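You operate a simulated robot arm through the tools that you are given. There is no shell and no other tool. Be economical: measure what you need, move in short steps, check, and stop when the job is done.

The job below is to be done with a simulated two-armed robot. You get a single attempt, and the scene is never put back.

Task
Stack the 20 mm seal box from the top of the steel bench on top of the 22 mm seal box. Put the oil filter that says "90" from the top of the steel bench on the cream job card there and the oil filter labelled "120" on the top of the drain table. Fetch the new piston from the top of the steel bench and stand it on the parts bench. Close the rinse drawer. Push the yellow hatch shut. Put one of the air filters from the sill mat on the green disc. Any order will do. Set down upright: oil filter, new piston.

It is judged by the outcome, as a careful person would: the job done as asked, and still so three seconds after it is handed in. It fails if anything else is knocked over, pushed out of place, dropped, spilled or broken. A push-on lid holds only when it is set on centred and level and pressed home; a screw cap is set on level and turned clockwise until tight.

Robot
Two 7-joint arms with two-finger parallel grippers on one trunk, on a base that drives. Base frame: it is fixed to the floor where the robot stands at the start and does not move with it; the origin is under the middle of the robot, x ahead of it, y to its left, z up. Lengths are in mm, angles in rad, forces in N, time in s.
The left shoulder is at the start at [60, 143, 965], the right one opposite. Places, roughly: air filter [-3750, -750, 750]; green disc (7x7x2 cm) [-3700, -1800, 700]; new piston (2x2x6 cm) [900, -300, 900]; parts bench [800, -3200, 900]; rinse drawer [400, -400, 900]; top of the drain table [-1200, -2500, 700]; yellow hatch [700, 1300, 900]. Payload 1.57 kg a hand.
The TCP of each hand is the grasp point between the finger pads, 30 mm short of the fingertips. In the tool frame z runs along the fingers and y along their closing line. The gripper opens to 110 mm. The fingers are 24 mm wide and 12 mm thick; the gripper's body (48 by 112 mm) begins 78 mm behind the TCP.
Orientation is that of the tool frame in the base frame, as [roll, pitch, yaw] about the fixed x, y, z axes, in that order (R = Rz(yaw) Ry(pitch) Rx(roll)). With the fingers straight down and closing along the base's y, the tool's x points along the base's -x, its y along +y and its z along -z.

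Tools
- The arms move only by the tool step_arm. It takes "left_plan", "right_plan" or both (then of equal length, played together; a hand with none holds still); each is a list of rows, each an object (a shift or turn left out is 0, a gripper value left out holds the last) with "translation": the shift along the tool's x, y, z in mm, a list of three; "rotation": the turn, a rotation vector about the tool's x, y, z in rad, a list of three. In form: [{"translation": [tx, ty, tz], "rotation": [rx, ry, rz]}, ...]. A call has 1 to 8 rows; each row is the pose to reach, as a shift and turn from the pose commanded when the call began, along the tool's axes at that moment. "left_grip" and "right_grip" are, for a hand that has rows, the finger opening in mm, from 0 to 110, set as the call begins (left out, the last holds). Each row takes 0.2 s and may step no farther than 50 mm and 0.15 rad from the row before; otherwise, or with a gripper value out of range, the whole call is refused. Where a pose cannot be reached the arm comes as near as it can. A force on the tool above 40 N (or 10 N above the force at the start of the call, whichever is more), or a blocked arm, ends the call early, and 0.2 s more pass. Each finger travels about 45 mm/s and halts on what it meets, pressing with about 34 N; the grip force reading is that of the motor and also rises with nothing between the fingers. The clock runs only during rows and for 0.2 s after the last one: add rows that repeat a pose to give the fingers time. It gives the time, the measured TCP pose, the force on the tool (base axes), the opening and the grip force at its end, in the units of the frame above (readings bear some noise), with the torque about the TCP (base axes, N m) and any sound that the robot's microphone picked up, and new pictures: "pictures" is both (left out), scene, wrist or none (wrist: the cameras of the hands that moved).
- Cameras (640 x 400 px; columns grow to the right, rows downward): "scene" is now at [43.9, -23.9, 1573.1]; the picture's right is [-0.28, -0.96, 0.00], its down [-0.72, 0.21, -0.66] and it looks along [0.63, -0.18, -0.75] (base axes); focal length 281 px, centre (320, 200). "left" rides on the left gripper at [70, -16, -141] in its tool frame; the picture's right is [0.23, 0.97, 0.00], its down [-0.86, 0.20, -0.48] and it looks along [-0.47, 0.11, 0.88] (tool axes); focal length 222 px, centre (320, 200). "right" rides on the right gripper at [70, 16, -141] in its tool frame; the picture's right is [-0.23, 0.97, 0.00], its down [-0.85, -0.20, -0.48] and it looks along [-0.47, -0.11, 0.88] (tool axes); focal length 222 px, centre (320, 200). There is no depth. A picture from a camera that has moved, and an enlarged one, comes with that camera's place and axes in the base frame and with its lens.
- raise_lower(by): slides the trunk up (or, below 0, down) by that many mm; the arms and the scene camera ride with it, the base frame stays. It gives what a move gives, with no picture.
- roll_base(legs): drives the robot by 1 to 6 legs, each [ahead, left, turn to the left] in mm, mm and rad, along the robot's own axes; the way and the turn of a leg run together, so that a leg with both is an arc; at most 1500 mm and 3.142 rad a leg. The arms and the cameras ride along, it lands a little off, and it stops where it bumps. It gives what a move gives, and a new picture of the scene camera.
- head_to(pan, tilt): turns the head with the scene camera to pan (to the left, within 1.501 rad either way) and tilt (down, from -0.506 to 1.204), counted from straight ahead of the robot. It gives what a move gives, and a new picture of the scene camera.
- enlarge(camera, box): a new picture of the part [left, top, right, bottom] of that camera's present view, enlarged. It takes no simulated time.
- hand_in(): hands the job in; it is judged then, once.

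Go step by step. Nothing tells you exact positions but the pictures and the camera data: compare them with the known pose of the tool, close in by small moves and look again before you grip or let go. The budget is 186 turns and 260 pictures, counting those below and the enlarged ones. Unless the task says otherwise, let go and move clear before handing in, and close with one line.

The tools are called after "Request:" by a JSON object that holds its "op" and its "data". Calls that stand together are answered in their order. step_arm: Moves the arms, as the interface text tells. Its arguments: {"type":"object","properties":{"left_plan":{"type":"array","items":{"type":"object","properties":{"translation":{"type":"array","items":{"type":"number"}},"rotation":{"type":"array","items":{"type":"number"}}}}},"left_grip":{"type":"number"},"right_plan":{"type":"array","items":{"type":"object","properties":{"translation":{"type":"array","items":{"type":"number"}},"rotation":{"type":"array","items":{"type":"number"}}}}},"right_grip":{"type":"number"},"pictures":{"type":"string","enum":["both","scene","wrist","none"]}},"required":[]} The other tools are called the same way: raise_lower (by) slides the trunk up or down; roll_base (legs) drives the base; head_to (pan, tilt) turns the head that bears the scene camera; enlarge (camera, box) takes an enlarged picture of a part of a camera's view; hand_in () hands the job in.

At the start:

```text
time_s: 0.0
left_tool_pos: [413.0, 282.8, 1100.3]
left_tool_rot: [3.141, 0.0, -3.141]
left_contact_force: [-0.5, 0.8, 0.0]
left_torque: [0.0, -0.01, -0.01]
left_width: 110.2
left_grip_force: 0.0
right_tool_pos: [506.6, -163.2, 1143.9]
right_tool_rot: [3.14, 0.0, 3.141]
right_contact_force: [0.3, 0.0, -0.4]
right_torque: [0.0, -0.02, 0.0]
right_width: 110.0
right_grip_force: 0.0
trunk travel left (down, up): [-564.0, 26.0]
robot x, y, heading: [0.4, -4.8, 0.001]
head pan, tilt: [-0.284, 0.852]
```

scene: 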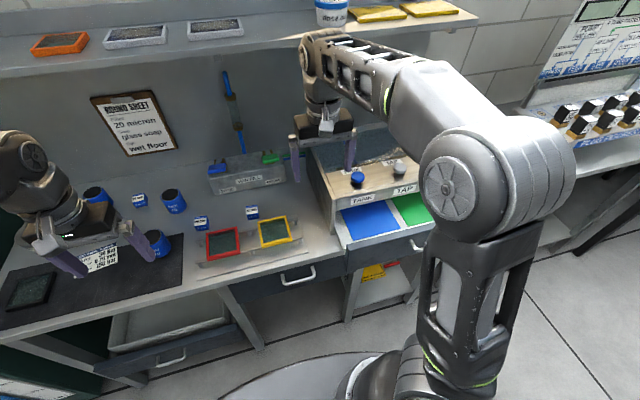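
right: 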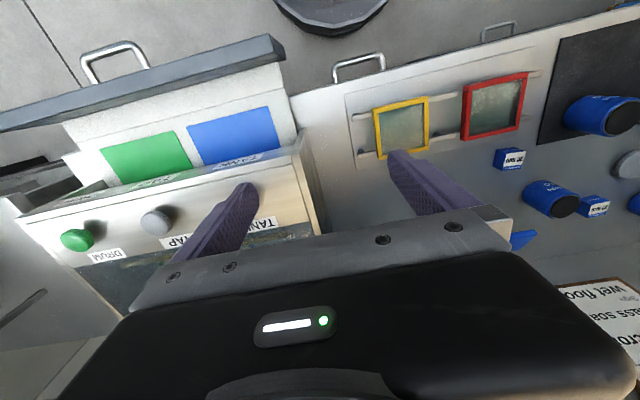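
left: 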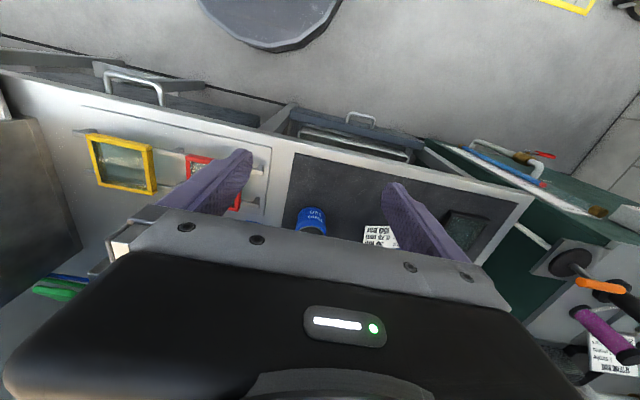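

I see the steel bench ahead with filters and boxes, and a rinse station at the right with an open drawer. I'll look closer before moving.

Request:
{"op": "enlarge", "data": {"camera": "scene", "box": [60, 160, 320, 320]}}

Request:
{"op": "head_to", "data": {"pan": 0.5, "tilt": 0.7}}

Request:
{"op": "head_to", "data": {"pan": -0.9, "tilt": 0.6}}

```text
2.46 times, centred on (190, 240) of scene
camera zoom: at [43.9, -23.9, 1573.1], right [-0.28, -0.96, 0.0], down [-0.72, 0.21, -0.66], along [0.63, -0.18, -0.75], focal length 692 px, centre (640, 102)
```

zoom: 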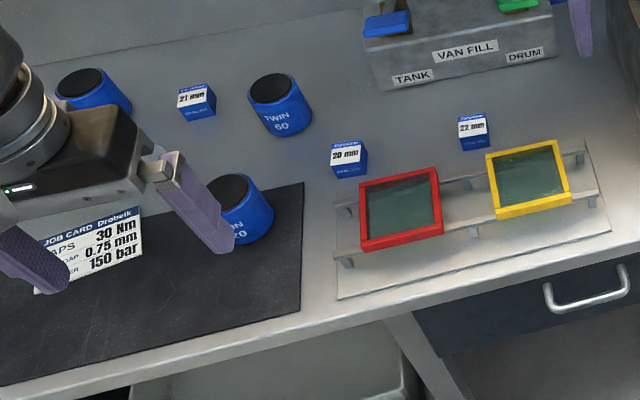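

```text
time_s: 1.1
left_tool_pos: [413.3, 283.8, 1101.1]
left_tool_rot: [3.141, 0.0, -3.14]
left_contact_force: [1.3, 0.5, 0.4]
left_torque: [0.0, 0.01, 0.0]
left_width: 109.8
left_grip_force: 0.1
right_tool_pos: [507.5, -162.9, 1142.6]
right_tool_rot: [3.14, 0.001, -3.141]
right_contact_force: [0.6, 0.2, -0.1]
right_torque: [0.0, 0.03, -0.01]
right_width: 110.0
right_grip_force: 0.0
trunk travel left (down, up): [-564.0, 26.0]
robot x, y, heading: [-0.1, 2.1, -0.005]
head pan, tilt: [0.499, 0.7]
camera scene: at [43.6, 38.5, 1585.5], right [0.48, -0.88, 0.0], down [-0.57, -0.31, -0.76], along [0.67, 0.37, -0.64], focal length 281 px, centre (320, 200)
```

scene: 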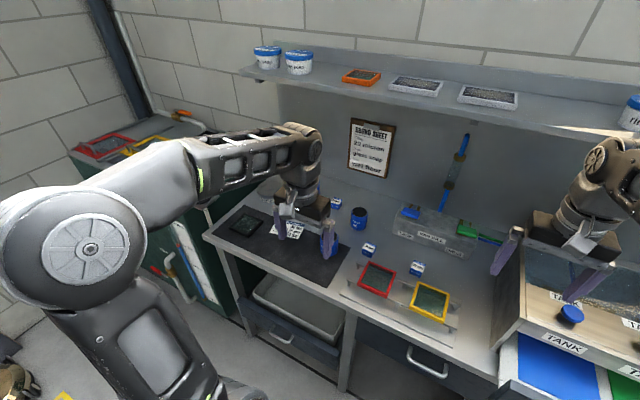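

```text
time_s: 2.6
left_tool_pos: [412.5, 283.0, 1100.7]
left_tool_rot: [-3.141, 0.0, -3.141]
left_contact_force: [-0.6, 0.4, -0.1]
left_torque: [0.0, -0.02, 0.01]
left_width: 110.1
left_grip_force: 0.0
right_tool_pos: [506.4, -163.2, 1143.0]
right_tool_rot: [3.141, 0.002, -3.141]
right_contact_force: [-0.1, 0.3, -0.5]
right_torque: [0.0, 0.04, -0.04]
right_width: 110.0
right_grip_force: 0.0
trunk travel left (down, up): [-564.0, 26.0]
robot x, y, heading: [2.0, 1.6, 0.004]
head pan, tilt: [-0.901, 0.6]
camera scene: at [23.9, -71.3, 1594.2], right [-0.78, -0.62, 0.0], down [-0.35, 0.44, -0.83], along [0.51, -0.65, -0.56], focal length 281 px, centre (320, 200)
```

scene: 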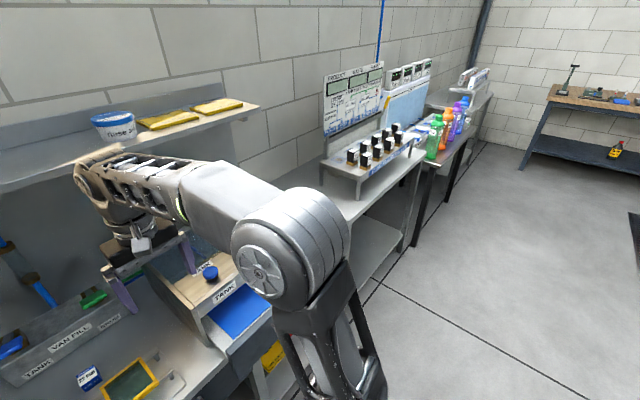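

The right arm hides much of the rinse station. I'll turn the head and look at it and the rest of the room.

Request:
{"op": "head_to", "data": {"pan": -0.35, "tilt": 0.75}}

Request:
{"op": "enlarge", "data": {"camera": "scene", "box": [200, 80, 460, 260]}}

Request:
{"op": "enlarge", "data": {"camera": "right", "box": [0, 0, 400, 250]}}

Request:
{"op": "head_to", "data": {"pan": 1.2, "tilt": 0.6}}

Request:
{"op": "head_to", "data": {"pan": -1.5, "tilt": 0.35}}

```text
time_s: 3.6
left_tool_pos: [413.3, 283.9, 1101.1]
left_tool_rot: [3.141, 0.0, -3.141]
left_contact_force: [-0.5, -0.2, 0.5]
left_torque: [-0.02, 0.01, 0.03]
left_width: 110.1
left_grip_force: 0.0
right_tool_pos: [506.3, -163.0, 1143.2]
right_tool_rot: [3.139, -0.001, 3.142]
right_contact_force: [0.1, 0.7, 1.4]
right_torque: [0.0, 0.0, -0.02]
right_width: 109.9
right_grip_force: 0.0
trunk travel left (down, up): [-564.0, 26.0]
robot x, y, heading: [-1.9, 1.2, -0.0]
head pan, tilt: [-0.351, 0.75]
camera scene: at [46.7, -30.6, 1581.3], right [-0.34, -0.94, 0.0], down [-0.64, 0.23, -0.73], along [0.69, -0.25, -0.68], focal length 281 px, centre (320, 200)
```

scene: 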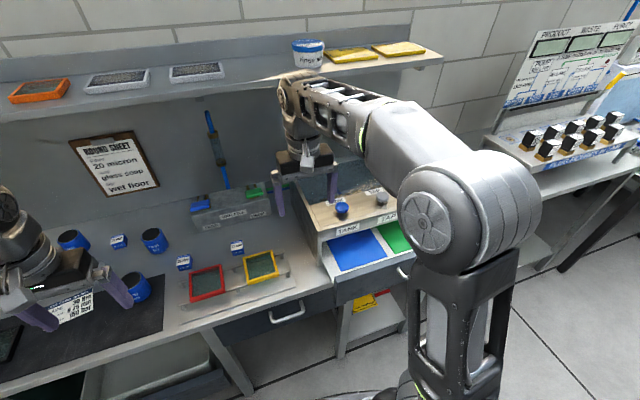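

```text
2.22 times, centred on (330, 170) of scene
camera zoom: at [46.7, -30.6, 1581.3], right [-0.34, -0.94, 0.0], down [-0.64, 0.23, -0.73], along [0.69, -0.25, -0.68], focal length 625 px, centre (298, 267)
```

zoom: 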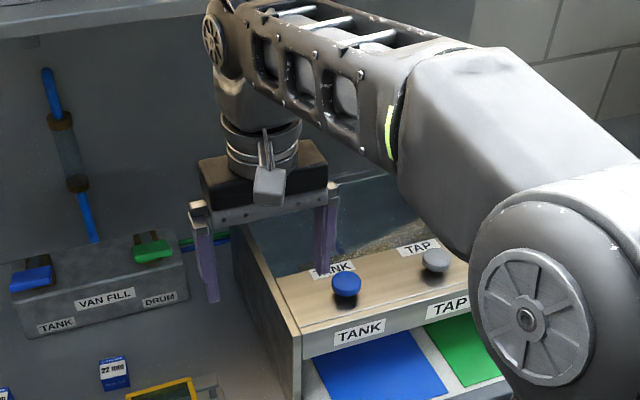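

```text
1.60 times, centred on (200, 125) of right
camera zoom: at [436.4, -146.5, 1285.2], right [0.23, 0.97, 0.0], down [0.85, -0.2, 0.48], along [0.47, -0.11, -0.88], focal length 355 px, centre (512, 320)
```

zoom: 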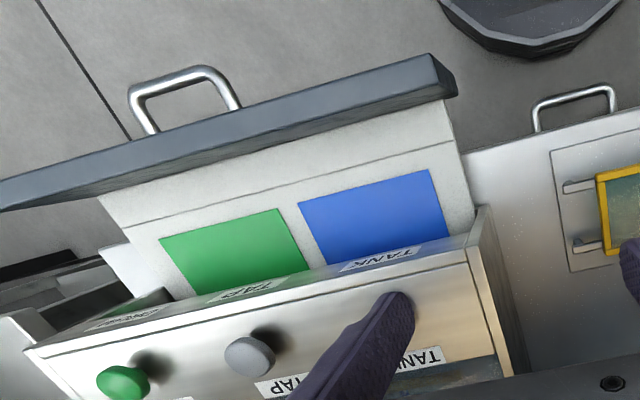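

```text
time_s: 5.2
left_tool_pos: [412.9, 283.6, 1101.4]
left_tool_rot: [-3.141, 0.001, 3.142]
left_contact_force: [0.4, -0.2, 0.7]
left_torque: [-0.04, 0.03, 0.03]
left_width: 110.0
left_grip_force: 0.1
right_tool_pos: [507.0, -163.8, 1143.9]
right_tool_rot: [3.139, 0.001, 3.141]
right_contact_force: [0.2, 0.0, 0.3]
right_torque: [0.02, -0.02, -0.01]
right_width: 110.0
right_grip_force: 0.1
trunk travel left (down, up): [-564.0, 26.0]
robot x, y, heading: [1.0, 6.2, 0.0]
head pan, tilt: [1.201, 0.6]
camera scene: at [1.0, 80.3, 1594.2], right [0.93, -0.36, 0.0], down [-0.2, -0.53, -0.82], along [0.3, 0.77, -0.57], focal length 281 px, centre (320, 200)
```

scene: 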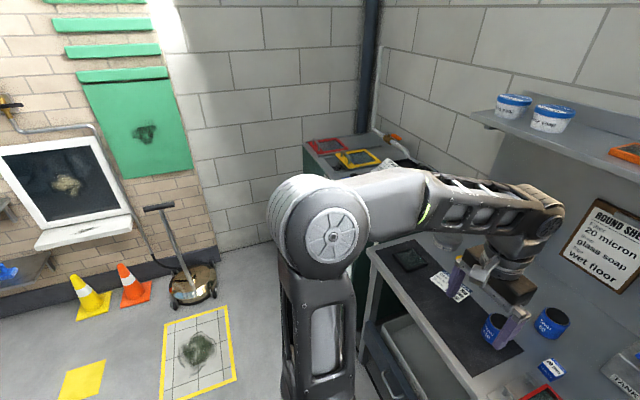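

```text
time_s: 7.7
left_tool_pos: [414.1, 282.6, 1101.4]
left_tool_rot: [-3.141, 0.001, -3.141]
left_contact_force: [0.6, 0.4, -0.4]
left_torque: [0.01, -0.01, -0.02]
left_width: 110.1
left_grip_force: 0.0
right_tool_pos: [505.7, -162.6, 1142.8]
right_tool_rot: [3.14, -0.001, -3.141]
right_contact_force: [-0.7, 0.4, -0.2]
right_torque: [-0.02, 0.02, -0.03]
right_width: 109.8
right_grip_force: 0.0
trunk travel left (down, up): [-564.0, 26.0]
robot x, y, heading: [-1.0, -0.7, 0.003]
head pan, tilt: [-1.499, 0.351]
camera scene: at [-24.4, -94.9, 1617.0], right [-1.0, -0.07, 0.0], down [-0.02, 0.34, -0.94], along [0.07, -0.94, -0.34], focal length 281 px, centre (320, 200)
```

scene: 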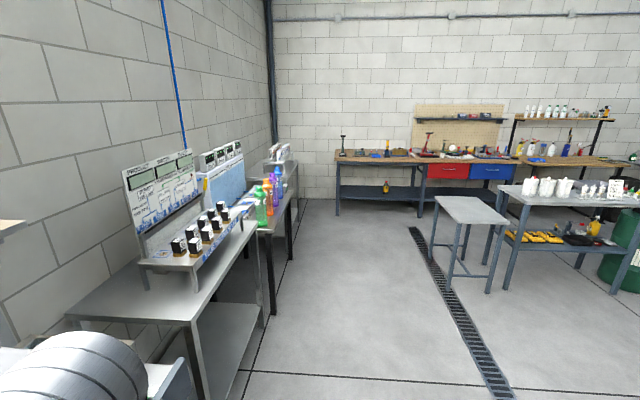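

The steel bench top appears to be near z≈825, with the 20 mm box near (663, 195) and the 22 mm box near (663, 32). I'll move the left hand above the 20 mm box and look.

Request:
{"op": "step_arm", "data": {"left_plan": [{"translation": [-45, -15, 15]}, {"translation": [-85, -30, 30]}, {"translation": [-125, -44, 45]}, {"translation": [-165, -58, 60]}, {"translation": [-205, -73, 80]}, {"translation": [-245, -88, 100]}, {"translation": [-245, -88, 100]}]}}

Request:
{"op": "head_to", "data": {"pan": 0.1, "tilt": 0.8}}

```text
time_s: 9.2
left_tool_pos: [656.4, 197.4, 1001.2]
left_tool_rot: [-3.141, -0.001, -3.141]
left_contact_force: [0.7, 0.0, 0.6]
left_torque: [0.0, -0.01, 0.02]
left_width: 110.2
left_grip_force: 0.1
right_tool_pos: [505.8, -163.6, 1144.9]
right_tool_rot: [3.141, 0.002, 3.141]
right_contact_force: [-1.5, 0.4, 0.4]
right_torque: [-0.09, 0.0, -0.01]
right_width: 110.1
right_grip_force: 0.0
trunk travel left (down, up): [-564.0, 26.0]
robot x, y, heading: [3.9, -1.8, 0.0]
head pan, tilt: [-1.499, 0.351]
camera scene: at [-25.4, -94.8, 1617.0], right [-1.0, -0.07, 0.0], down [-0.02, 0.34, -0.94], along [0.07, -0.94, -0.34], focal length 281 px, centre (320, 200)
camera left: at [585.0, 180.1, 1141.3], right [-0.23, 0.97, 0.0], down [0.85, 0.2, 0.48], along [0.47, 0.11, -0.88], focal length 222 px, centre (320, 200)
```

scene: 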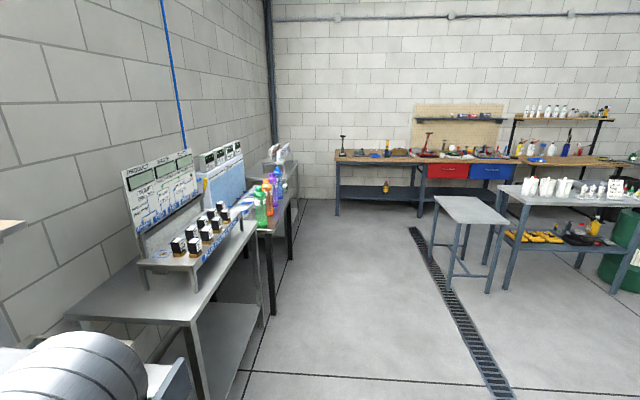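
left: 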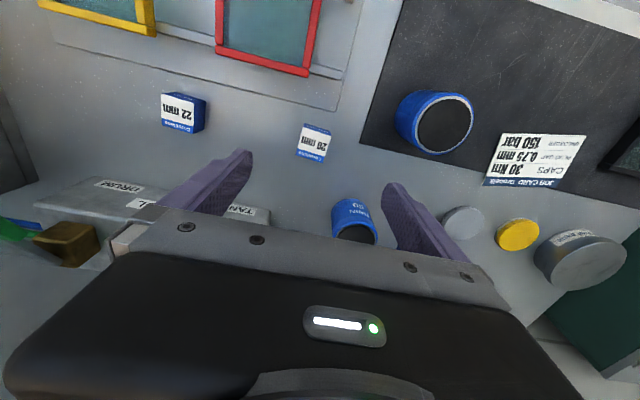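

```text
time_s: 10.9
left_tool_pos: [656.4, 196.9, 1000.5]
left_tool_rot: [3.141, 0.001, -3.141]
left_contact_force: [-0.5, -0.6, 0.2]
left_torque: [0.0, -0.01, -0.01]
left_width: 109.9
left_grip_force: 0.0
right_tool_pos: [505.6, -163.9, 1142.7]
right_tool_rot: [3.14, -0.001, -3.141]
right_contact_force: [-0.1, 0.2, -0.4]
right_torque: [0.01, -0.03, 0.01]
right_width: 109.9
right_grip_force: 0.0
trunk travel left (down, up): [-564.0, 26.0]
robot x, y, heading: [-2.9, -0.4, -0.001]
head pan, tilt: [0.099, 0.799]
camera scene: at [49.3, 5.9, 1577.3], right [0.1, -1.0, 0.0], down [-0.71, -0.07, -0.7], along [0.69, 0.07, -0.72], focal length 281 px, centre (320, 200)
```

scene: 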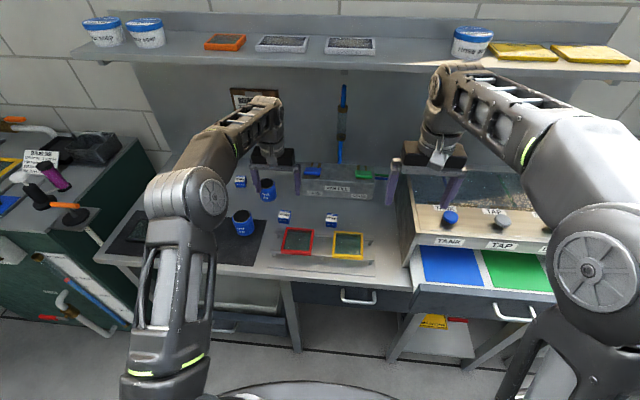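

Request:
{"op": "enlarge", "data": {"camera": "left", "box": [140, 70, 380, 220]}}

Request:
{"op": "enlarge", "data": {"camera": "scene", "box": [100, 140, 400, 290]}}

Request:
{"op": "enlarge", "data": {"camera": "left", "box": [380, 70, 640, 290]}}

```text
2.67 times, centred on (260, 145) of left
camera zoom: at [585.6, 180.0, 1141.2], right [-0.23, 0.97, 0.0], down [0.86, 0.2, 0.48], along [0.47, 0.11, -0.88], focal length 592 px, centre (480, 347)
```

zoom: 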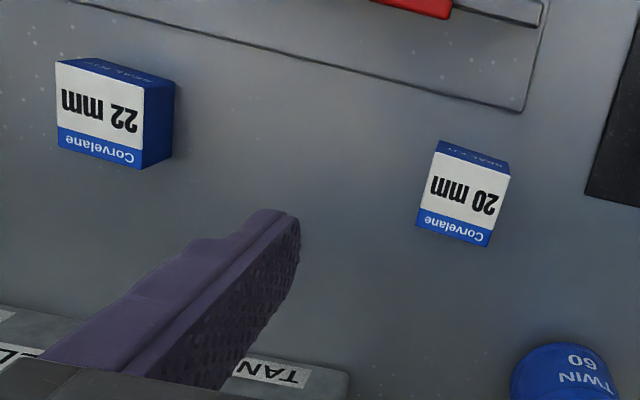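

```text
2.13 times, centred on (250, 215) of scene
camera zoom: at [49.3, 5.9, 1577.3], right [0.1, -1.0, 0.0], down [-0.71, -0.07, -0.7], along [0.69, 0.07, -0.72], focal length 600 px, centre (469, 168)
```

zoom: 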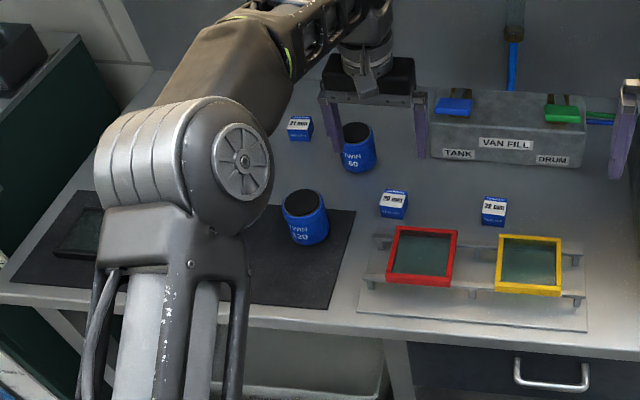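

```text
1.82 times, centred on (510, 180) of left
camera zoom: at [585.6, 180.0, 1141.2], right [-0.23, 0.97, 0.0], down [0.86, 0.2, 0.48], along [0.47, 0.11, -0.88], focal length 404 px, centre (-26, 236)
```

zoom: 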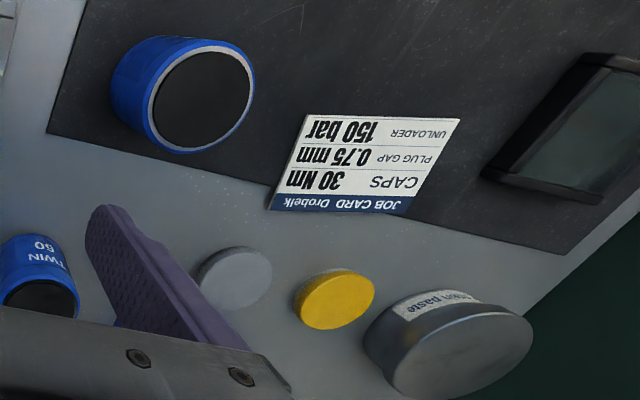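

The 20 mm box top is at about (662, 189). I'll centre over it and come down to z≈900 to check before gripping.

Request:
{"op": "step_arm", "data": {"left_plan": [{"translation": [-3, -4, 50]}, {"translation": [-6, -8, 95]}, {"translation": [-6, -8, 95]}], "pictures": "wrist"}}

Request:
{"op": "enlarge", "data": {"camera": "left", "box": [240, 80, 400, 220]}}

Request:
{"op": "enlarge", "data": {"camera": "scene", "box": [220, 160, 400, 280]}}

```text
refused: row 1 steps farther than a row can; nothing moved
```

```text
2.86 times, centred on (320, 150) of left
camera zoom: at [585.6, 180.0, 1141.2], right [-0.23, 0.97, 0.0], down [0.86, 0.2, 0.48], along [0.47, 0.11, -0.88], focal length 635 px, centre (320, 343)
```

zoom: 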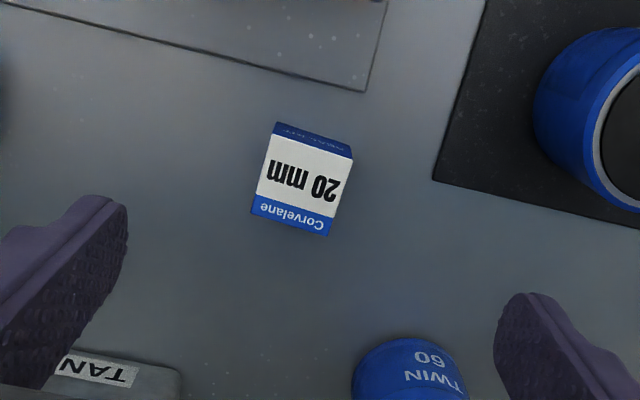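

```text
3.33 times, centred on (310, 220) of scene
camera zoom: at [49.3, 5.9, 1577.3], right [0.1, -1.0, 0.0], down [-0.71, -0.07, -0.7], along [0.69, 0.07, -0.72], focal length 937 px, centre (353, 133)
```

zoom: 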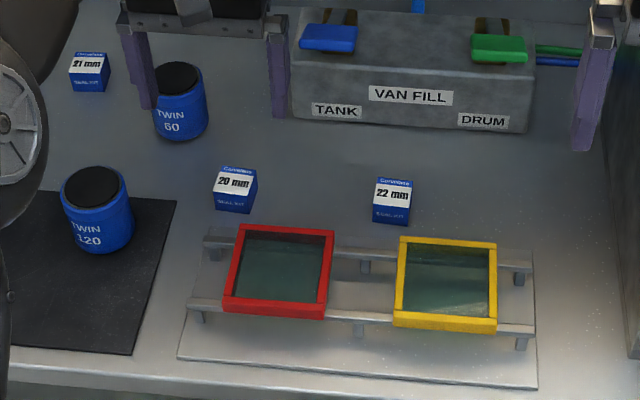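

The 20 mm box is about 37 mm wide and square to the axes, centred at about (661, 189). I'm going down in smaller steps.

Request:
{"op": "step_arm", "data": {"left_plan": [{"translation": [-2, -3, 45]}, {"translation": [-4, -8, 90]}, {"translation": [-5, -8, 105]}, {"translation": [-5, -8, 105]}], "pictures": "wrist"}}

Request:
{"op": "enlarge", "data": {"camera": "scene", "box": [220, 160, 400, 280]}}

```text
time_s: 11.9
left_tool_pos: [662.1, 188.8, 899.0]
left_tool_rot: [3.141, -0.002, -3.141]
left_contact_force: [1.2, 0.1, -0.4]
left_torque: [-0.01, -0.02, -0.02]
left_width: 110.0
left_grip_force: 0.1
right_tool_pos: [505.9, -163.4, 1143.0]
right_tool_rot: [3.139, 0.0, -3.141]
right_contact_force: [0.7, -0.4, 0.4]
right_torque: [0.01, 0.04, -0.03]
right_width: 110.0
right_grip_force: 0.1
trunk travel left (down, up): [-564.0, 26.0]
robot x, y, heading: [3.2, -2.2, -0.001]
head pan, tilt: [0.099, 0.799]
camera left: at [590.4, 171.7, 1038.0], right [-0.23, 0.97, 0.0], down [0.86, 0.2, 0.48], along [0.47, 0.11, -0.88], focal length 222 px, centre (320, 200)
```

left: 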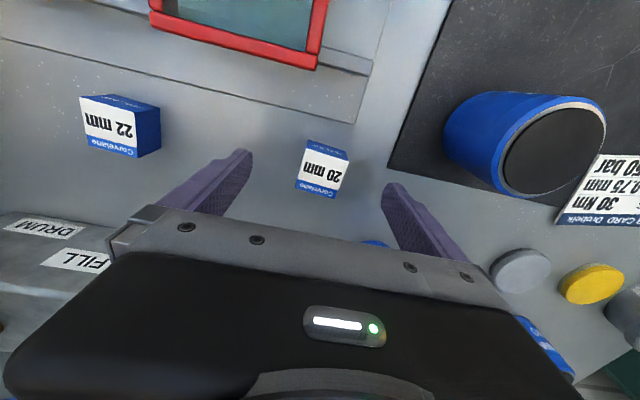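

```text
3.33 times, centred on (310, 220) of scene
camera zoom: at [49.2, 5.9, 1577.3], right [0.1, -1.0, 0.0], down [-0.71, -0.07, -0.7], along [0.69, 0.07, -0.72], focal length 937 px, centre (353, 133)
```

zoom: 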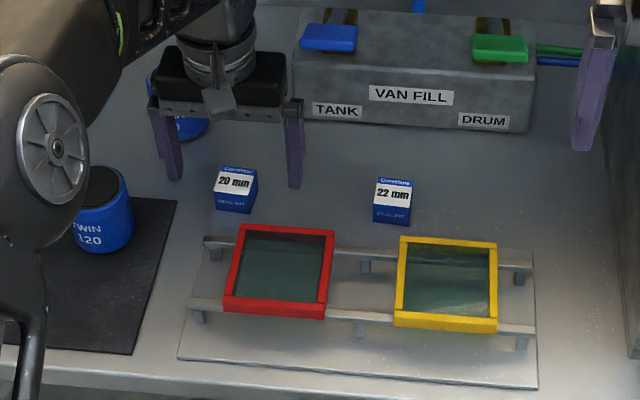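

Request:
{"op": "step_arm", "data": {"left_plan": [{"translation": [3, 0, 15]}, {"translation": [4, 0, 29]}, {"translation": [4, 0, 29]}], "pictures": "wrist"}}

Request:
{"op": "enlarge", "data": {"camera": "scene", "box": [240, 160, 360, 250]}}

```text
time_s: 12.7
left_tool_pos: [659.0, 187.6, 873.4]
left_tool_rot: [3.14, 0.01, 3.141]
left_contact_force: [-0.8, 0.9, 35.6]
left_torque: [2.24, 0.41, 0.07]
left_width: 110.1
left_grip_force: 0.0
right_tool_pos: [503.3, -163.3, 1144.6]
right_tool_rot: [3.139, 0.003, -3.141]
right_contact_force: [-0.5, -0.1, 0.5]
right_torque: [-0.02, 0.01, 0.0]
right_width: 110.1
right_grip_force: 0.0
trunk travel left (down, up): [-564.0, 26.0]
robot x, y, heading: [4.3, 0.5, 0.001]
head pan, tilt: [0.099, 0.799]
camera left: at [585.6, 171.2, 1013.9], right [-0.23, 0.97, 0.0], down [0.85, 0.2, 0.49], along [0.47, 0.11, -0.87], focal length 222 px, centre (320, 200)
```

left: 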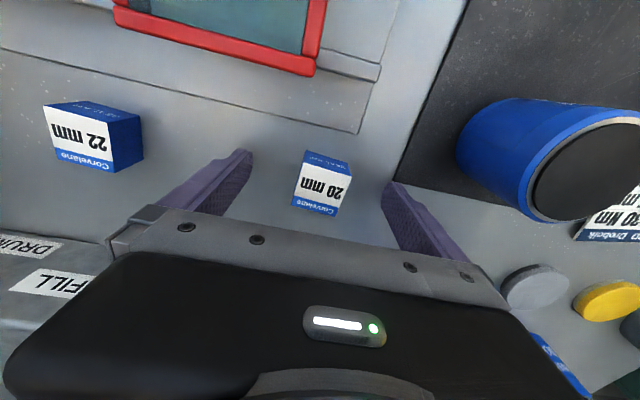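

```text
4.44 times, centred on (300, 205) of scene
camera zoom: at [45.0, 4.5, 1578.1], right [0.1, -0.99, 0.0], down [-0.71, -0.07, -0.7], along [0.7, 0.07, -0.71], focal length 1250 px, centre (409, 178)
```

zoom: 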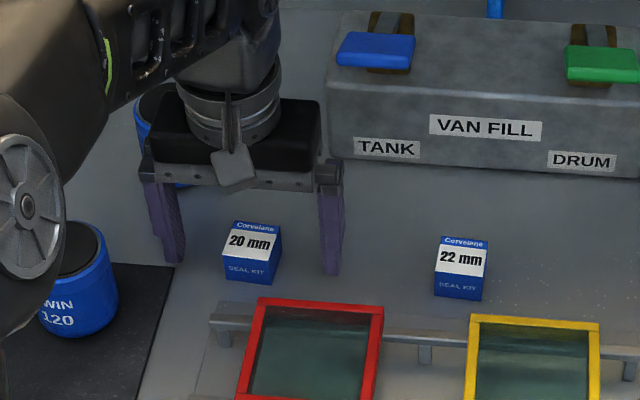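

The left finger seems to be resting on the edge of the mat. I'll lift, narrow the opening, and come down again.

Request:
{"op": "step_arm", "data": {"left_plan": [{"translation": [1, 1, -15]}, {"translation": [1, 1, -15]}, {"translation": [1, 1, -15]}], "left_grip": 70, "pictures": "none"}}

Request:
{"op": "step_arm", "data": {"left_plan": [{"translation": [0, 0, 12]}, {"translation": [0, 0, 17]}, {"translation": [0, 0, 17]}], "pictures": "wrist"}}

```text
time_s: 13.5
left_tool_pos: [658.6, 188.4, 882.6]
left_tool_rot: [-3.141, -0.002, 3.141]
left_contact_force: [-0.2, -0.6, -0.3]
left_torque: [0.01, 0.01, -0.02]
left_width: 70.0
left_grip_force: 0.2
right_tool_pos: [506.0, -163.6, 1144.4]
right_tool_rot: [3.141, -0.002, -3.141]
right_contact_force: [-1.3, 0.4, 0.0]
right_torque: [0.01, 0.0, 0.02]
right_width: 109.9
right_grip_force: 0.1
trunk travel left (down, up): [-564.0, 26.0]
robot x, y, heading: [-1.7, 1.0, -0.003]
head pan, tilt: [0.099, 0.799]
```

```text
time_s: 14.3
left_tool_pos: [657.7, 186.4, 870.1]
left_tool_rot: [3.141, 0.007, -3.141]
left_contact_force: [0.7, 4.2, 32.1]
left_torque: [-0.14, 0.34, -0.33]
left_width: 69.8
left_grip_force: 0.1
right_tool_pos: [503.2, -162.8, 1144.5]
right_tool_rot: [3.14, 0.004, -3.141]
right_contact_force: [0.4, -0.6, 0.3]
right_torque: [0.0, 0.02, 0.03]
right_width: 110.0
right_grip_force: 0.1
trunk travel left (down, up): [-564.0, 26.0]
robot x, y, heading: [-0.1, -1.3, 0.002]
head pan, tilt: [0.099, 0.799]
camera left: at [585.1, 171.3, 1010.3], right [-0.23, 0.97, 0.0], down [0.85, 0.2, 0.49], along [0.47, 0.11, -0.87], focal length 222 px, centre (320, 200)
```

left: 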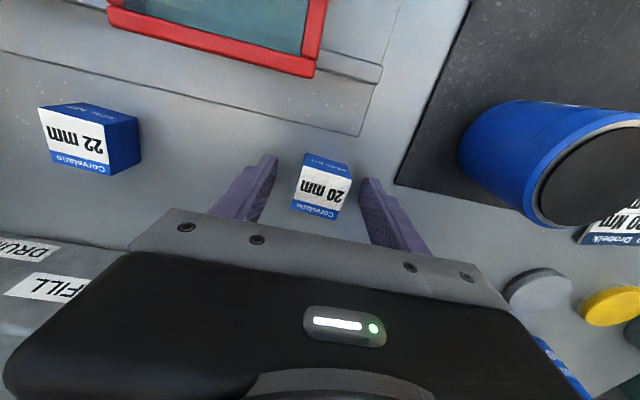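

The bench top is at z≈840. I'll raise by a few mm and close on the box.

Request:
{"op": "step_arm", "data": {"left_plan": [{"translation": [0, 1, -8]}, {"translation": [0, 1, -8]}], "pictures": "none"}}

Request:
{"op": "step_arm", "data": {"left_plan": [{"translation": [0, 0, 0]}, {"translation": [0, 0, 0]}, {"translation": [0, 0, 0]}, {"translation": [0, 0, 0]}, {"translation": [0, 0, 0]}], "left_grip": 20, "pictures": "wrist"}}

```text
time_s: 14.9
left_tool_pos: [658.2, 189.7, 870.7]
left_tool_rot: [-3.141, -0.008, -3.141]
left_contact_force: [-0.3, -0.4, 0.0]
left_torque: [0.03, 0.0, -0.03]
left_width: 70.0
left_grip_force: 0.0
right_tool_pos: [505.8, -163.7, 1143.1]
right_tool_rot: [3.141, 0.0, -3.141]
right_contact_force: [-0.6, 0.5, -0.5]
right_torque: [0.0, 0.02, -0.02]
right_width: 110.1
right_grip_force: 0.0
trunk travel left (down, up): [-564.0, 26.0]
robot x, y, heading: [-2.1, -0.9, 0.003]
head pan, tilt: [0.099, 0.799]
```

```text
time_s: 16.1
left_tool_pos: [657.5, 188.1, 872.2]
left_tool_rot: [3.14, 0.0, 3.141]
left_contact_force: [0.3, 0.2, 1.0]
left_torque: [-0.01, 0.01, 0.0]
left_width: 34.9
left_grip_force: 34.5
right_tool_pos: [505.6, -163.4, 1143.7]
right_tool_rot: [3.139, 0.0, 3.14]
right_contact_force: [-0.1, -0.5, 0.6]
right_torque: [0.0, 0.01, -0.02]
right_width: 110.1
right_grip_force: 0.0
trunk travel left (down, up): [-564.0, 26.0]
robot x, y, heading: [0.3, -2.6, 0.0]
head pan, tilt: [0.099, 0.799]
camera left: at [586.9, 172.5, 1013.7], right [-0.23, 0.97, 0.0], down [0.86, 0.2, 0.48], along [0.47, 0.11, -0.88], focal length 222 px, centre (320, 200)
```

left: 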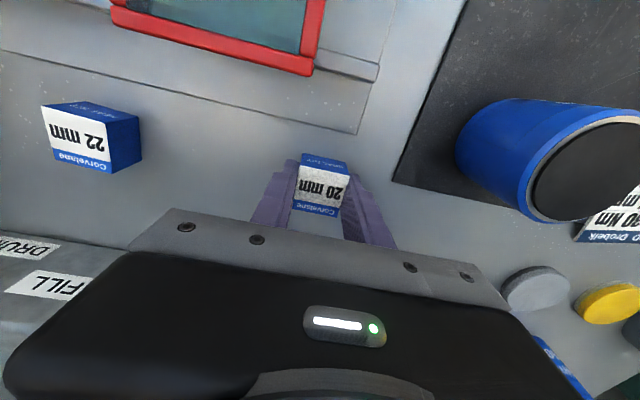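

The box is held (35 mm wide). I'll lift, then look at the 22 mm box from there.

Request:
{"op": "step_arm", "data": {"left_plan": [{"translation": [0, 0, -40]}, {"translation": [0, 0, -75]}, {"translation": [0, -40, -75]}, {"translation": [0, -80, -75]}, {"translation": [0, -80, -75]}], "pictures": "wrist"}}

Request:
{"op": "enlarge", "data": {"camera": "left", "box": [140, 80, 380, 230]}}

Request:
{"op": "enlarge", "data": {"camera": "scene", "box": [260, 160, 400, 260]}}

```text
time_s: 17.3
left_tool_pos: [660.2, 109.3, 947.6]
left_tool_rot: [3.141, 0.001, 3.141]
left_contact_force: [-0.2, -0.7, 0.3]
left_torque: [0.01, 0.01, -0.02]
left_width: 20.0
left_grip_force: 0.0
right_tool_pos: [506.4, -163.1, 1143.0]
right_tool_rot: [-3.141, -0.001, 3.141]
right_contact_force: [0.3, 0.3, -0.3]
right_torque: [0.01, -0.01, -0.02]
right_width: 110.1
right_grip_force: 0.1
trunk travel left (down, up): [-564.0, 26.0]
robot x, y, heading: [-1.3, 1.1, 0.0]
head pan, tilt: [0.099, 0.799]
camera left: at [586.7, 92.3, 1089.2], right [-0.23, 0.97, 0.0], down [0.86, 0.2, 0.48], along [0.47, 0.11, -0.88], focal length 222 px, centre (320, 200)
```

left: 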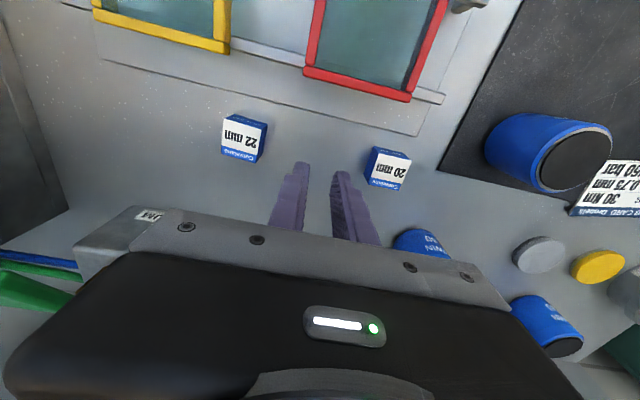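

```text
2.67 times, centred on (260, 155) of left
camera zoom: at [586.7, 92.3, 1089.2], right [-0.23, 0.97, 0.0], down [0.86, 0.2, 0.48], along [0.47, 0.11, -0.88], focal length 592 px, centre (480, 320)
```

zoom: 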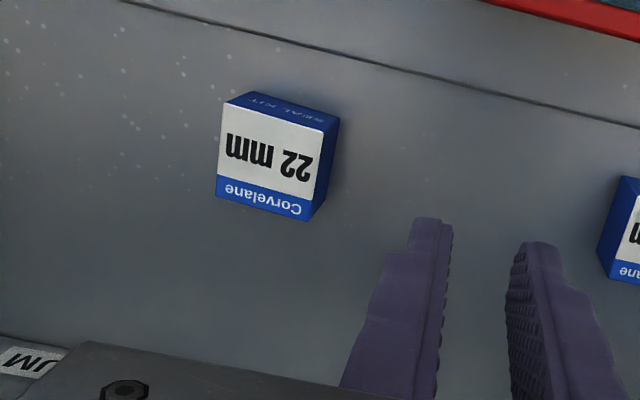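

```text
4.00 times, centred on (330, 210) of scene
camera zoom: at [49.3, 6.3, 1577.3], right [0.1, -0.99, 0.0], down [-0.71, -0.07, -0.7], along [0.69, 0.07, -0.72], focal length 1125 px, centre (280, 160)
```

zoom: 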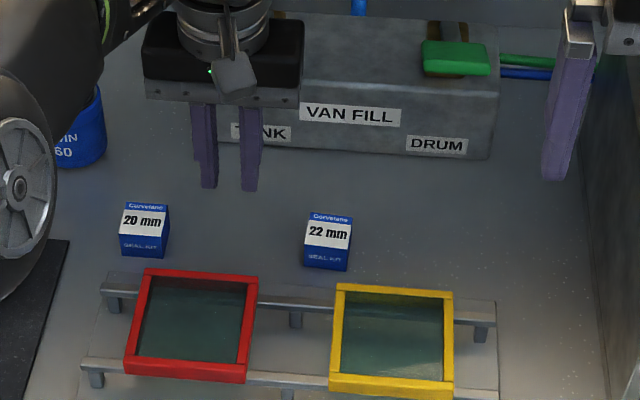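

The box slipped out when I lifted and is still standing where it was. I'll measure it again.

Request:
{"op": "step_arm", "data": {"left_plan": [{"translation": [8, 40, 0]}, {"translation": [8, 80, 0]}, {"translation": [8, 80, 0]}], "left_grip": 70, "pictures": "none"}}

Request:
{"op": "enlarge", "data": {"camera": "left", "box": [200, 80, 440, 230]}}

```text
time_s: 18.1
left_tool_pos: [649.1, 190.6, 947.1]
left_tool_rot: [-3.141, 0.0, -3.141]
left_contact_force: [-0.6, 1.3, 0.4]
left_torque: [0.01, -0.03, 0.02]
left_width: 70.0
left_grip_force: 0.1
right_tool_pos: [506.8, -164.1, 1143.3]
right_tool_rot: [3.141, -0.001, 3.141]
right_contact_force: [-0.4, -0.6, 0.5]
right_torque: [0.01, -0.02, 0.01]
right_width: 109.9
right_grip_force: 0.0
trunk travel left (down, up): [-564.0, 26.0]
robot x, y, heading: [1.1, -0.2, 0.002]
head pan, tilt: [0.099, 0.799]
```

```text
2.67 times, centred on (320, 155) of left
camera zoom: at [576.9, 173.3, 1088.9], right [-0.23, 0.97, 0.0], down [0.86, 0.2, 0.48], along [0.47, 0.11, -0.88], focal length 592 px, centre (320, 320)
```

zoom: 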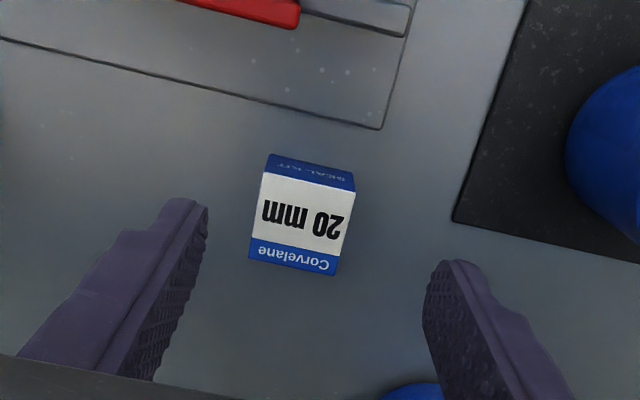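

The 20 mm box is at (655, 184). I'll regrip it and lift slowly.

Request:
{"op": "step_arm", "data": {"left_plan": [{"translation": [-5, -5, 40]}, {"translation": [-5, -5, 70]}, {"translation": [-5, -5, 75]}, {"translation": [-5, -5, 75]}], "pictures": "none"}}

Request:
{"op": "step_arm", "data": {"left_plan": [{"translation": [0, 0, 0]}, {"translation": [0, 0, 0]}, {"translation": [0, 0, 0]}, {"translation": [0, 0, 0]}, {"translation": [0, 0, 0]}, {"translation": [0, 0, 0]}, {"translation": [0, 0, 0]}, {"translation": [0, 0, 0]}], "left_grip": 0, "pictures": "none"}}

Request:
{"op": "enlarge", "data": {"camera": "left", "box": [220, 100, 420, 240]}}

Request:
{"op": "step_arm", "data": {"left_plan": [{"translation": [0, 0, -3]}, {"translation": [0, 0, -6]}, {"translation": [0, 0, -9]}, {"translation": [0, 0, -12]}, {"translation": [0, 0, -15]}], "pictures": "wrist"}}

```text
time_s: 19.1
left_tool_pos: [655.0, 185.3, 873.8]
left_tool_rot: [3.14, 0.001, -3.14]
left_contact_force: [-0.4, 1.0, -0.1]
left_torque: [0.01, 0.04, -0.01]
left_width: 69.8
left_grip_force: 0.1
right_tool_pos: [506.3, -163.5, 1143.1]
right_tool_rot: [-3.141, 0.0, 3.142]
right_contact_force: [0.0, -0.4, 0.3]
right_torque: [-0.02, -0.03, -0.02]
right_width: 110.0
right_grip_force: 0.0
trunk travel left (down, up): [-564.0, 26.0]
robot x, y, heading: [1.3, 0.4, -0.002]
head pan, tilt: [0.099, 0.799]
```

```text
time_s: 20.9
left_tool_pos: [654.8, 184.9, 873.5]
left_tool_rot: [3.142, -0.001, -3.141]
left_contact_force: [0.3, 0.3, 0.3]
left_torque: [0.01, 0.0, 0.01]
left_width: 34.8
left_grip_force: 34.1
right_tool_pos: [505.8, -163.0, 1143.0]
right_tool_rot: [3.14, -0.001, -3.141]
right_contact_force: [0.7, 0.8, -0.5]
right_torque: [-0.02, 0.0, 0.01]
right_width: 109.6
right_grip_force: 0.0
trunk travel left (down, up): [-564.0, 26.0]
robot x, y, heading: [0.7, 3.0, -0.0]
head pan, tilt: [0.099, 0.799]
```

```text
2.86 times, centred on (320, 170) of left
camera zoom: at [583.3, 168.2, 1013.8], right [-0.23, 0.97, 0.0], down [0.86, 0.2, 0.48], along [0.47, 0.11, -0.88], focal length 635 px, centre (320, 286)
```

zoom: 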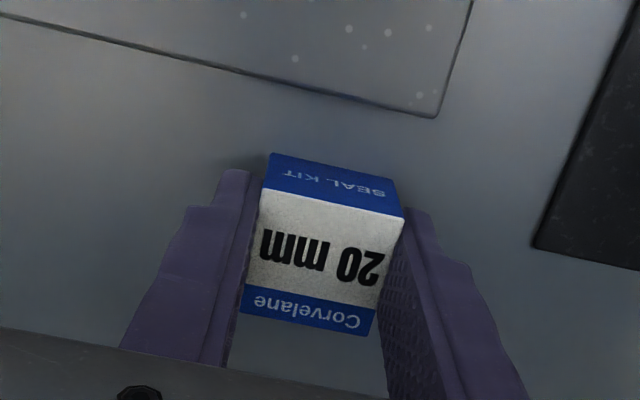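

```text
time_s: 22.1
left_tool_pos: [655.3, 184.8, 887.7]
left_tool_rot: [-3.141, 0.0, 3.141]
left_contact_force: [-0.6, -0.4, 0.0]
left_torque: [-0.01, 0.02, 0.01]
left_width: 34.8
left_grip_force: 33.6
right_tool_pos: [506.5, -163.2, 1143.6]
right_tool_rot: [3.14, 0.001, 3.14]
right_contact_force: [0.3, -0.1, -0.9]
right_torque: [0.04, 0.0, -0.04]
right_width: 110.0
right_grip_force: 0.0
trunk travel left (down, up): [-564.0, 26.0]
robot x, y, heading: [0.5, -0.2, -0.0]
head pan, tilt: [0.099, 0.799]
camera left: at [582.9, 167.8, 1028.9], right [-0.23, 0.97, 0.0], down [0.86, 0.2, 0.48], along [0.47, 0.11, -0.88], focal length 222 px, centre (320, 200)
```

left: 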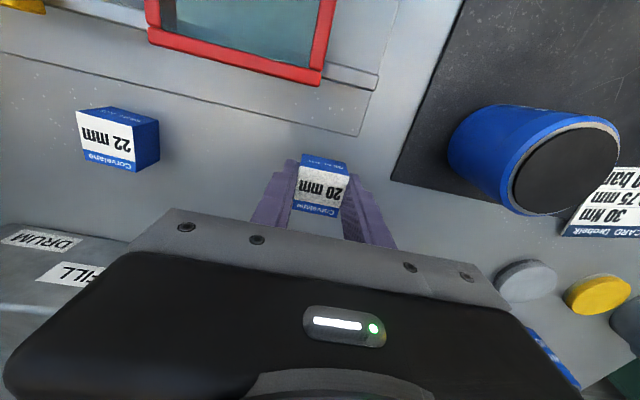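

The box is holding this time. I'll raise it and carry it slowly toward the 22 mm box.

Request:
{"op": "step_arm", "data": {"left_plan": [{"translation": [0, 0, -8]}, {"translation": [0, 0, -20]}, {"translation": [0, 0, -35]}, {"translation": [0, 0, -45]}, {"translation": [0, -10, -48]}, {"translation": [0, -25, -48]}, {"translation": [0, -40, -48]}, {"translation": [0, -50, -48]}], "pictures": "none"}}

Request:
{"op": "step_arm", "data": {"left_plan": [{"translation": [0, -15, 0]}, {"translation": [0, -35, 0]}, {"translation": [0, -55, 0]}, {"translation": [-1, -75, 0]}, {"translation": [-2, -90, 0]}, {"translation": [-2, -100, 0]}, {"translation": [-2, -104, 0]}, {"translation": [-2, -104, 0]}], "pictures": "wrist"}}

Request:
{"op": "enlarge", "data": {"camera": "scene", "box": [280, 160, 400, 250]}}

Request:
{"op": "enlarge", "data": {"camera": "left", "box": [240, 100, 400, 220]}}

```text
time_s: 23.9
left_tool_pos: [655.4, 133.8, 935.8]
left_tool_rot: [3.14, 0.0, -3.141]
left_contact_force: [-0.5, 0.6, -0.1]
left_torque: [-0.01, -0.02, -0.03]
left_width: 34.8
left_grip_force: 33.8
right_tool_pos: [506.6, -163.1, 1144.4]
right_tool_rot: [3.141, 0.0, -3.142]
right_contact_force: [-0.2, -0.3, 0.5]
right_torque: [0.01, -0.04, -0.01]
right_width: 110.2
right_grip_force: 0.2
trunk travel left (down, up): [-564.0, 26.0]
robot x, y, heading: [-0.7, 0.9, -0.002]
head pan, tilt: [0.099, 0.799]
```

```text
time_s: 25.7
left_tool_pos: [657.7, 27.8, 936.5]
left_tool_rot: [3.141, 0.0, 3.141]
left_contact_force: [-1.1, 0.9, -0.2]
left_torque: [0.01, -0.01, 0.02]
left_width: 35.1
left_grip_force: 33.5
right_tool_pos: [506.1, -163.7, 1143.2]
right_tool_rot: [3.14, 0.0, 3.141]
right_contact_force: [-0.4, -0.2, 0.3]
right_torque: [0.02, 0.0, 0.02]
right_width: 110.0
right_grip_force: 0.1
trunk travel left (down, up): [-564.0, 26.0]
robot x, y, heading: [0.5, 3.0, -0.005]
head pan, tilt: [0.099, 0.799]
camera left: at [584.8, 12.4, 1076.9], right [-0.23, 0.97, 0.0], down [0.86, 0.2, 0.48], along [0.47, 0.11, -0.88], focal length 222 px, centre (320, 200)
```

left: 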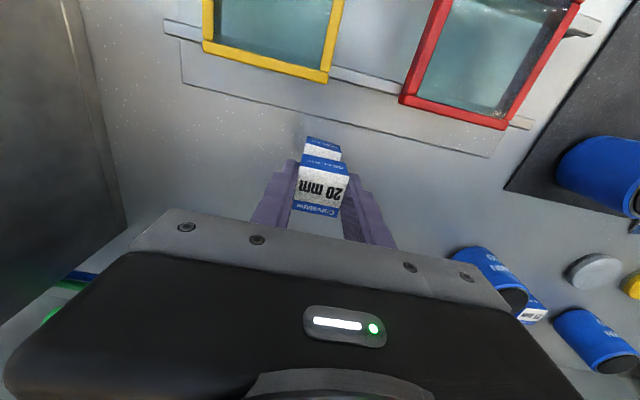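

```text
4.44 times, centred on (340, 205) of scene
camera zoom: at [49.3, 5.9, 1577.3], right [0.1, -1.0, 0.0], down [-0.71, -0.07, -0.7], along [0.69, 0.07, -0.72], focal length 1250 px, centre (231, 178)
```

zoom: 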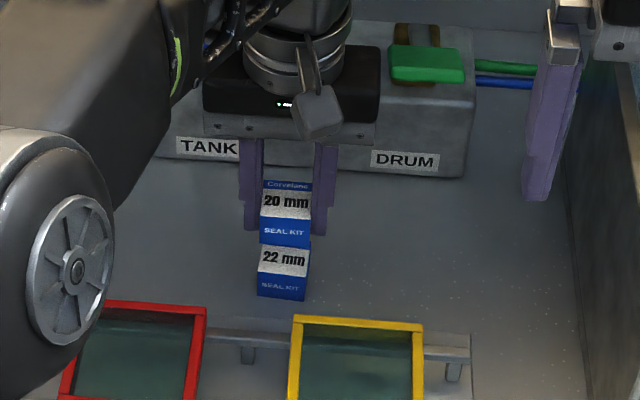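

```text
3.33 times, centred on (320, 160) of left
camera zoom: at [584.8, 12.4, 1076.9], right [-0.23, 0.97, 0.0], down [0.86, 0.2, 0.48], along [0.47, 0.11, -0.88], focal length 740 px, centre (320, 333)
```

zoom: 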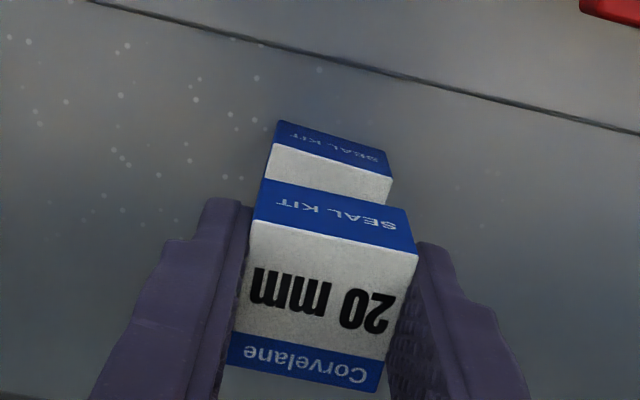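

The two boxes line up to within about 1 mm. I'll lower it slowly.

Request:
{"op": "step_arm", "data": {"left_plan": [{"translation": [-1, 0, 8]}, {"translation": [-1, 0, 18]}, {"translation": [-1, 0, 24]}, {"translation": [-1, 0, 26]}, {"translation": [-1, 0, 28]}, {"translation": [-1, 0, 29]}, {"translation": [-1, 0, 30]}], "pictures": "wrist"}}

Request:
{"op": "enlarge", "data": {"camera": "scene", "box": [280, 160, 400, 250]}}

```text
time_s: 27.3
left_tool_pos: [658.8, 31.0, 905.4]
left_tool_rot: [3.141, 0.001, 3.141]
left_contact_force: [0.5, -0.2, -0.1]
left_torque: [0.0, -0.04, 0.02]
left_width: 34.8
left_grip_force: 33.6
right_tool_pos: [505.6, -164.3, 1142.7]
right_tool_rot: [3.139, -0.001, 3.141]
right_contact_force: [-0.1, -0.2, -0.9]
right_torque: [0.01, 0.01, 0.03]
right_width: 110.0
right_grip_force: 0.0
trunk travel left (down, up): [-564.0, 26.0]
robot x, y, heading: [0.5, -4.2, 0.003]
head pan, tilt: [0.099, 0.799]
camera left: at [586.8, 13.8, 1046.2], right [-0.23, 0.97, 0.0], down [0.85, 0.2, 0.48], along [0.47, 0.11, -0.88], focal length 222 px, centre (320, 200)
```

left: 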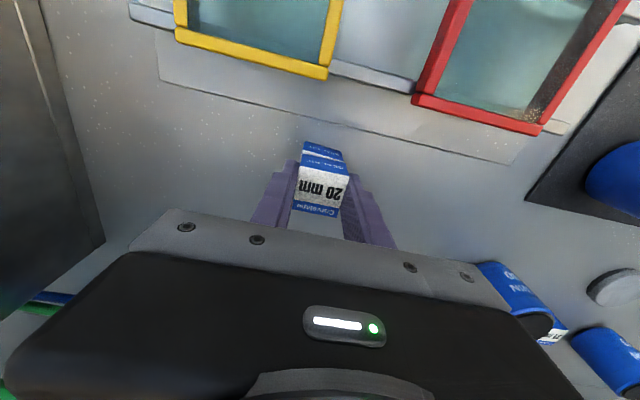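

```text
4.44 times, centred on (340, 205) of scene
camera zoom: at [49.4, 5.9, 1577.3], right [0.1, -1.0, 0.0], down [-0.71, -0.07, -0.7], along [0.69, 0.07, -0.72], focal length 1250 px, centre (231, 178)
```

zoom: 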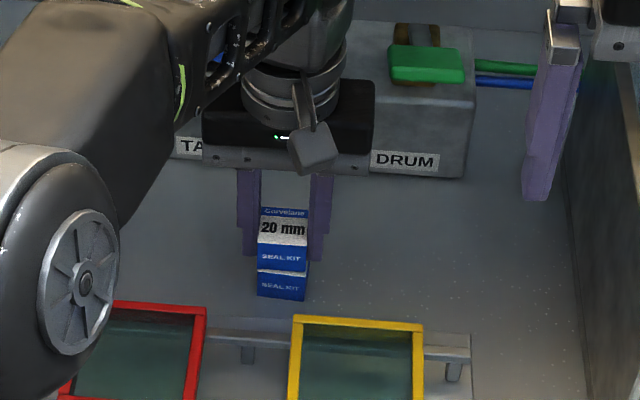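

Request:
{"op": "step_arm", "data": {"left_plan": [{"translation": [1, 0, 1]}, {"translation": [1, 0, 2]}, {"translation": [1, 0, 3]}, {"translation": [1, 0, 4]}], "pictures": "none"}}

Request:
{"op": "enlarge", "data": {"camera": "scene", "box": [300, 180, 380, 240]}}

Request:
{"op": "enlarge", "data": {"camera": "left", "box": [240, 100, 400, 220]}}

```text
time_s: 28.3
left_tool_pos: [657.3, 29.7, 902.2]
left_tool_rot: [-3.142, 0.002, 3.14]
left_contact_force: [-2.0, 0.2, 6.2]
left_torque: [0.02, 0.08, 0.02]
left_width: 34.8
left_grip_force: 33.7
right_tool_pos: [505.9, -163.7, 1142.9]
right_tool_rot: [3.141, 0.004, 3.14]
right_contact_force: [-0.3, 1.1, 0.7]
right_torque: [-0.01, 0.0, 0.01]
right_width: 109.9
right_grip_force: 0.1
trunk travel left (down, up): [-564.0, 26.0]
robot x, y, heading: [3.7, -0.1, 0.001]
head pan, tilt: [0.099, 0.799]
```

```text
6.67 times, centred on (340, 210) of scene
camera zoom: at [48.3, 5.8, 1577.5], right [0.1, -1.0, 0.0], down [-0.71, -0.07, -0.7], along [0.69, 0.07, -0.72], focal length 1875 px, centre (187, 133)
```

zoom: 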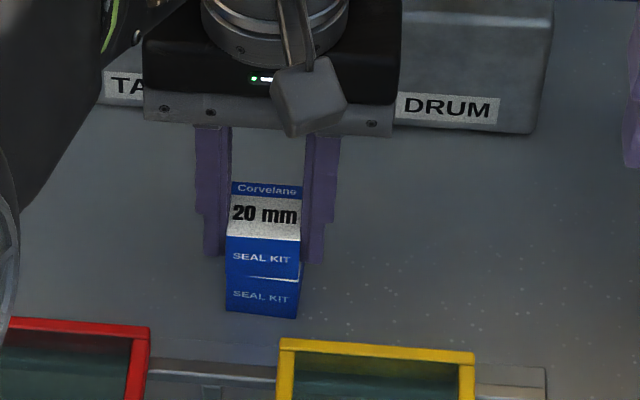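

```text
3.33 times, centred on (320, 160) of left
camera zoom: at [585.5, 13.8, 1043.5], right [-0.23, 0.97, 0.0], down [0.85, 0.2, 0.48], along [0.47, 0.11, -0.88], focal length 740 px, centre (320, 333)
```

zoom: 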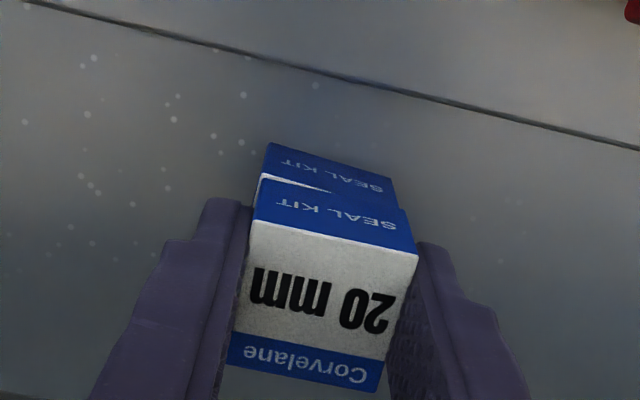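

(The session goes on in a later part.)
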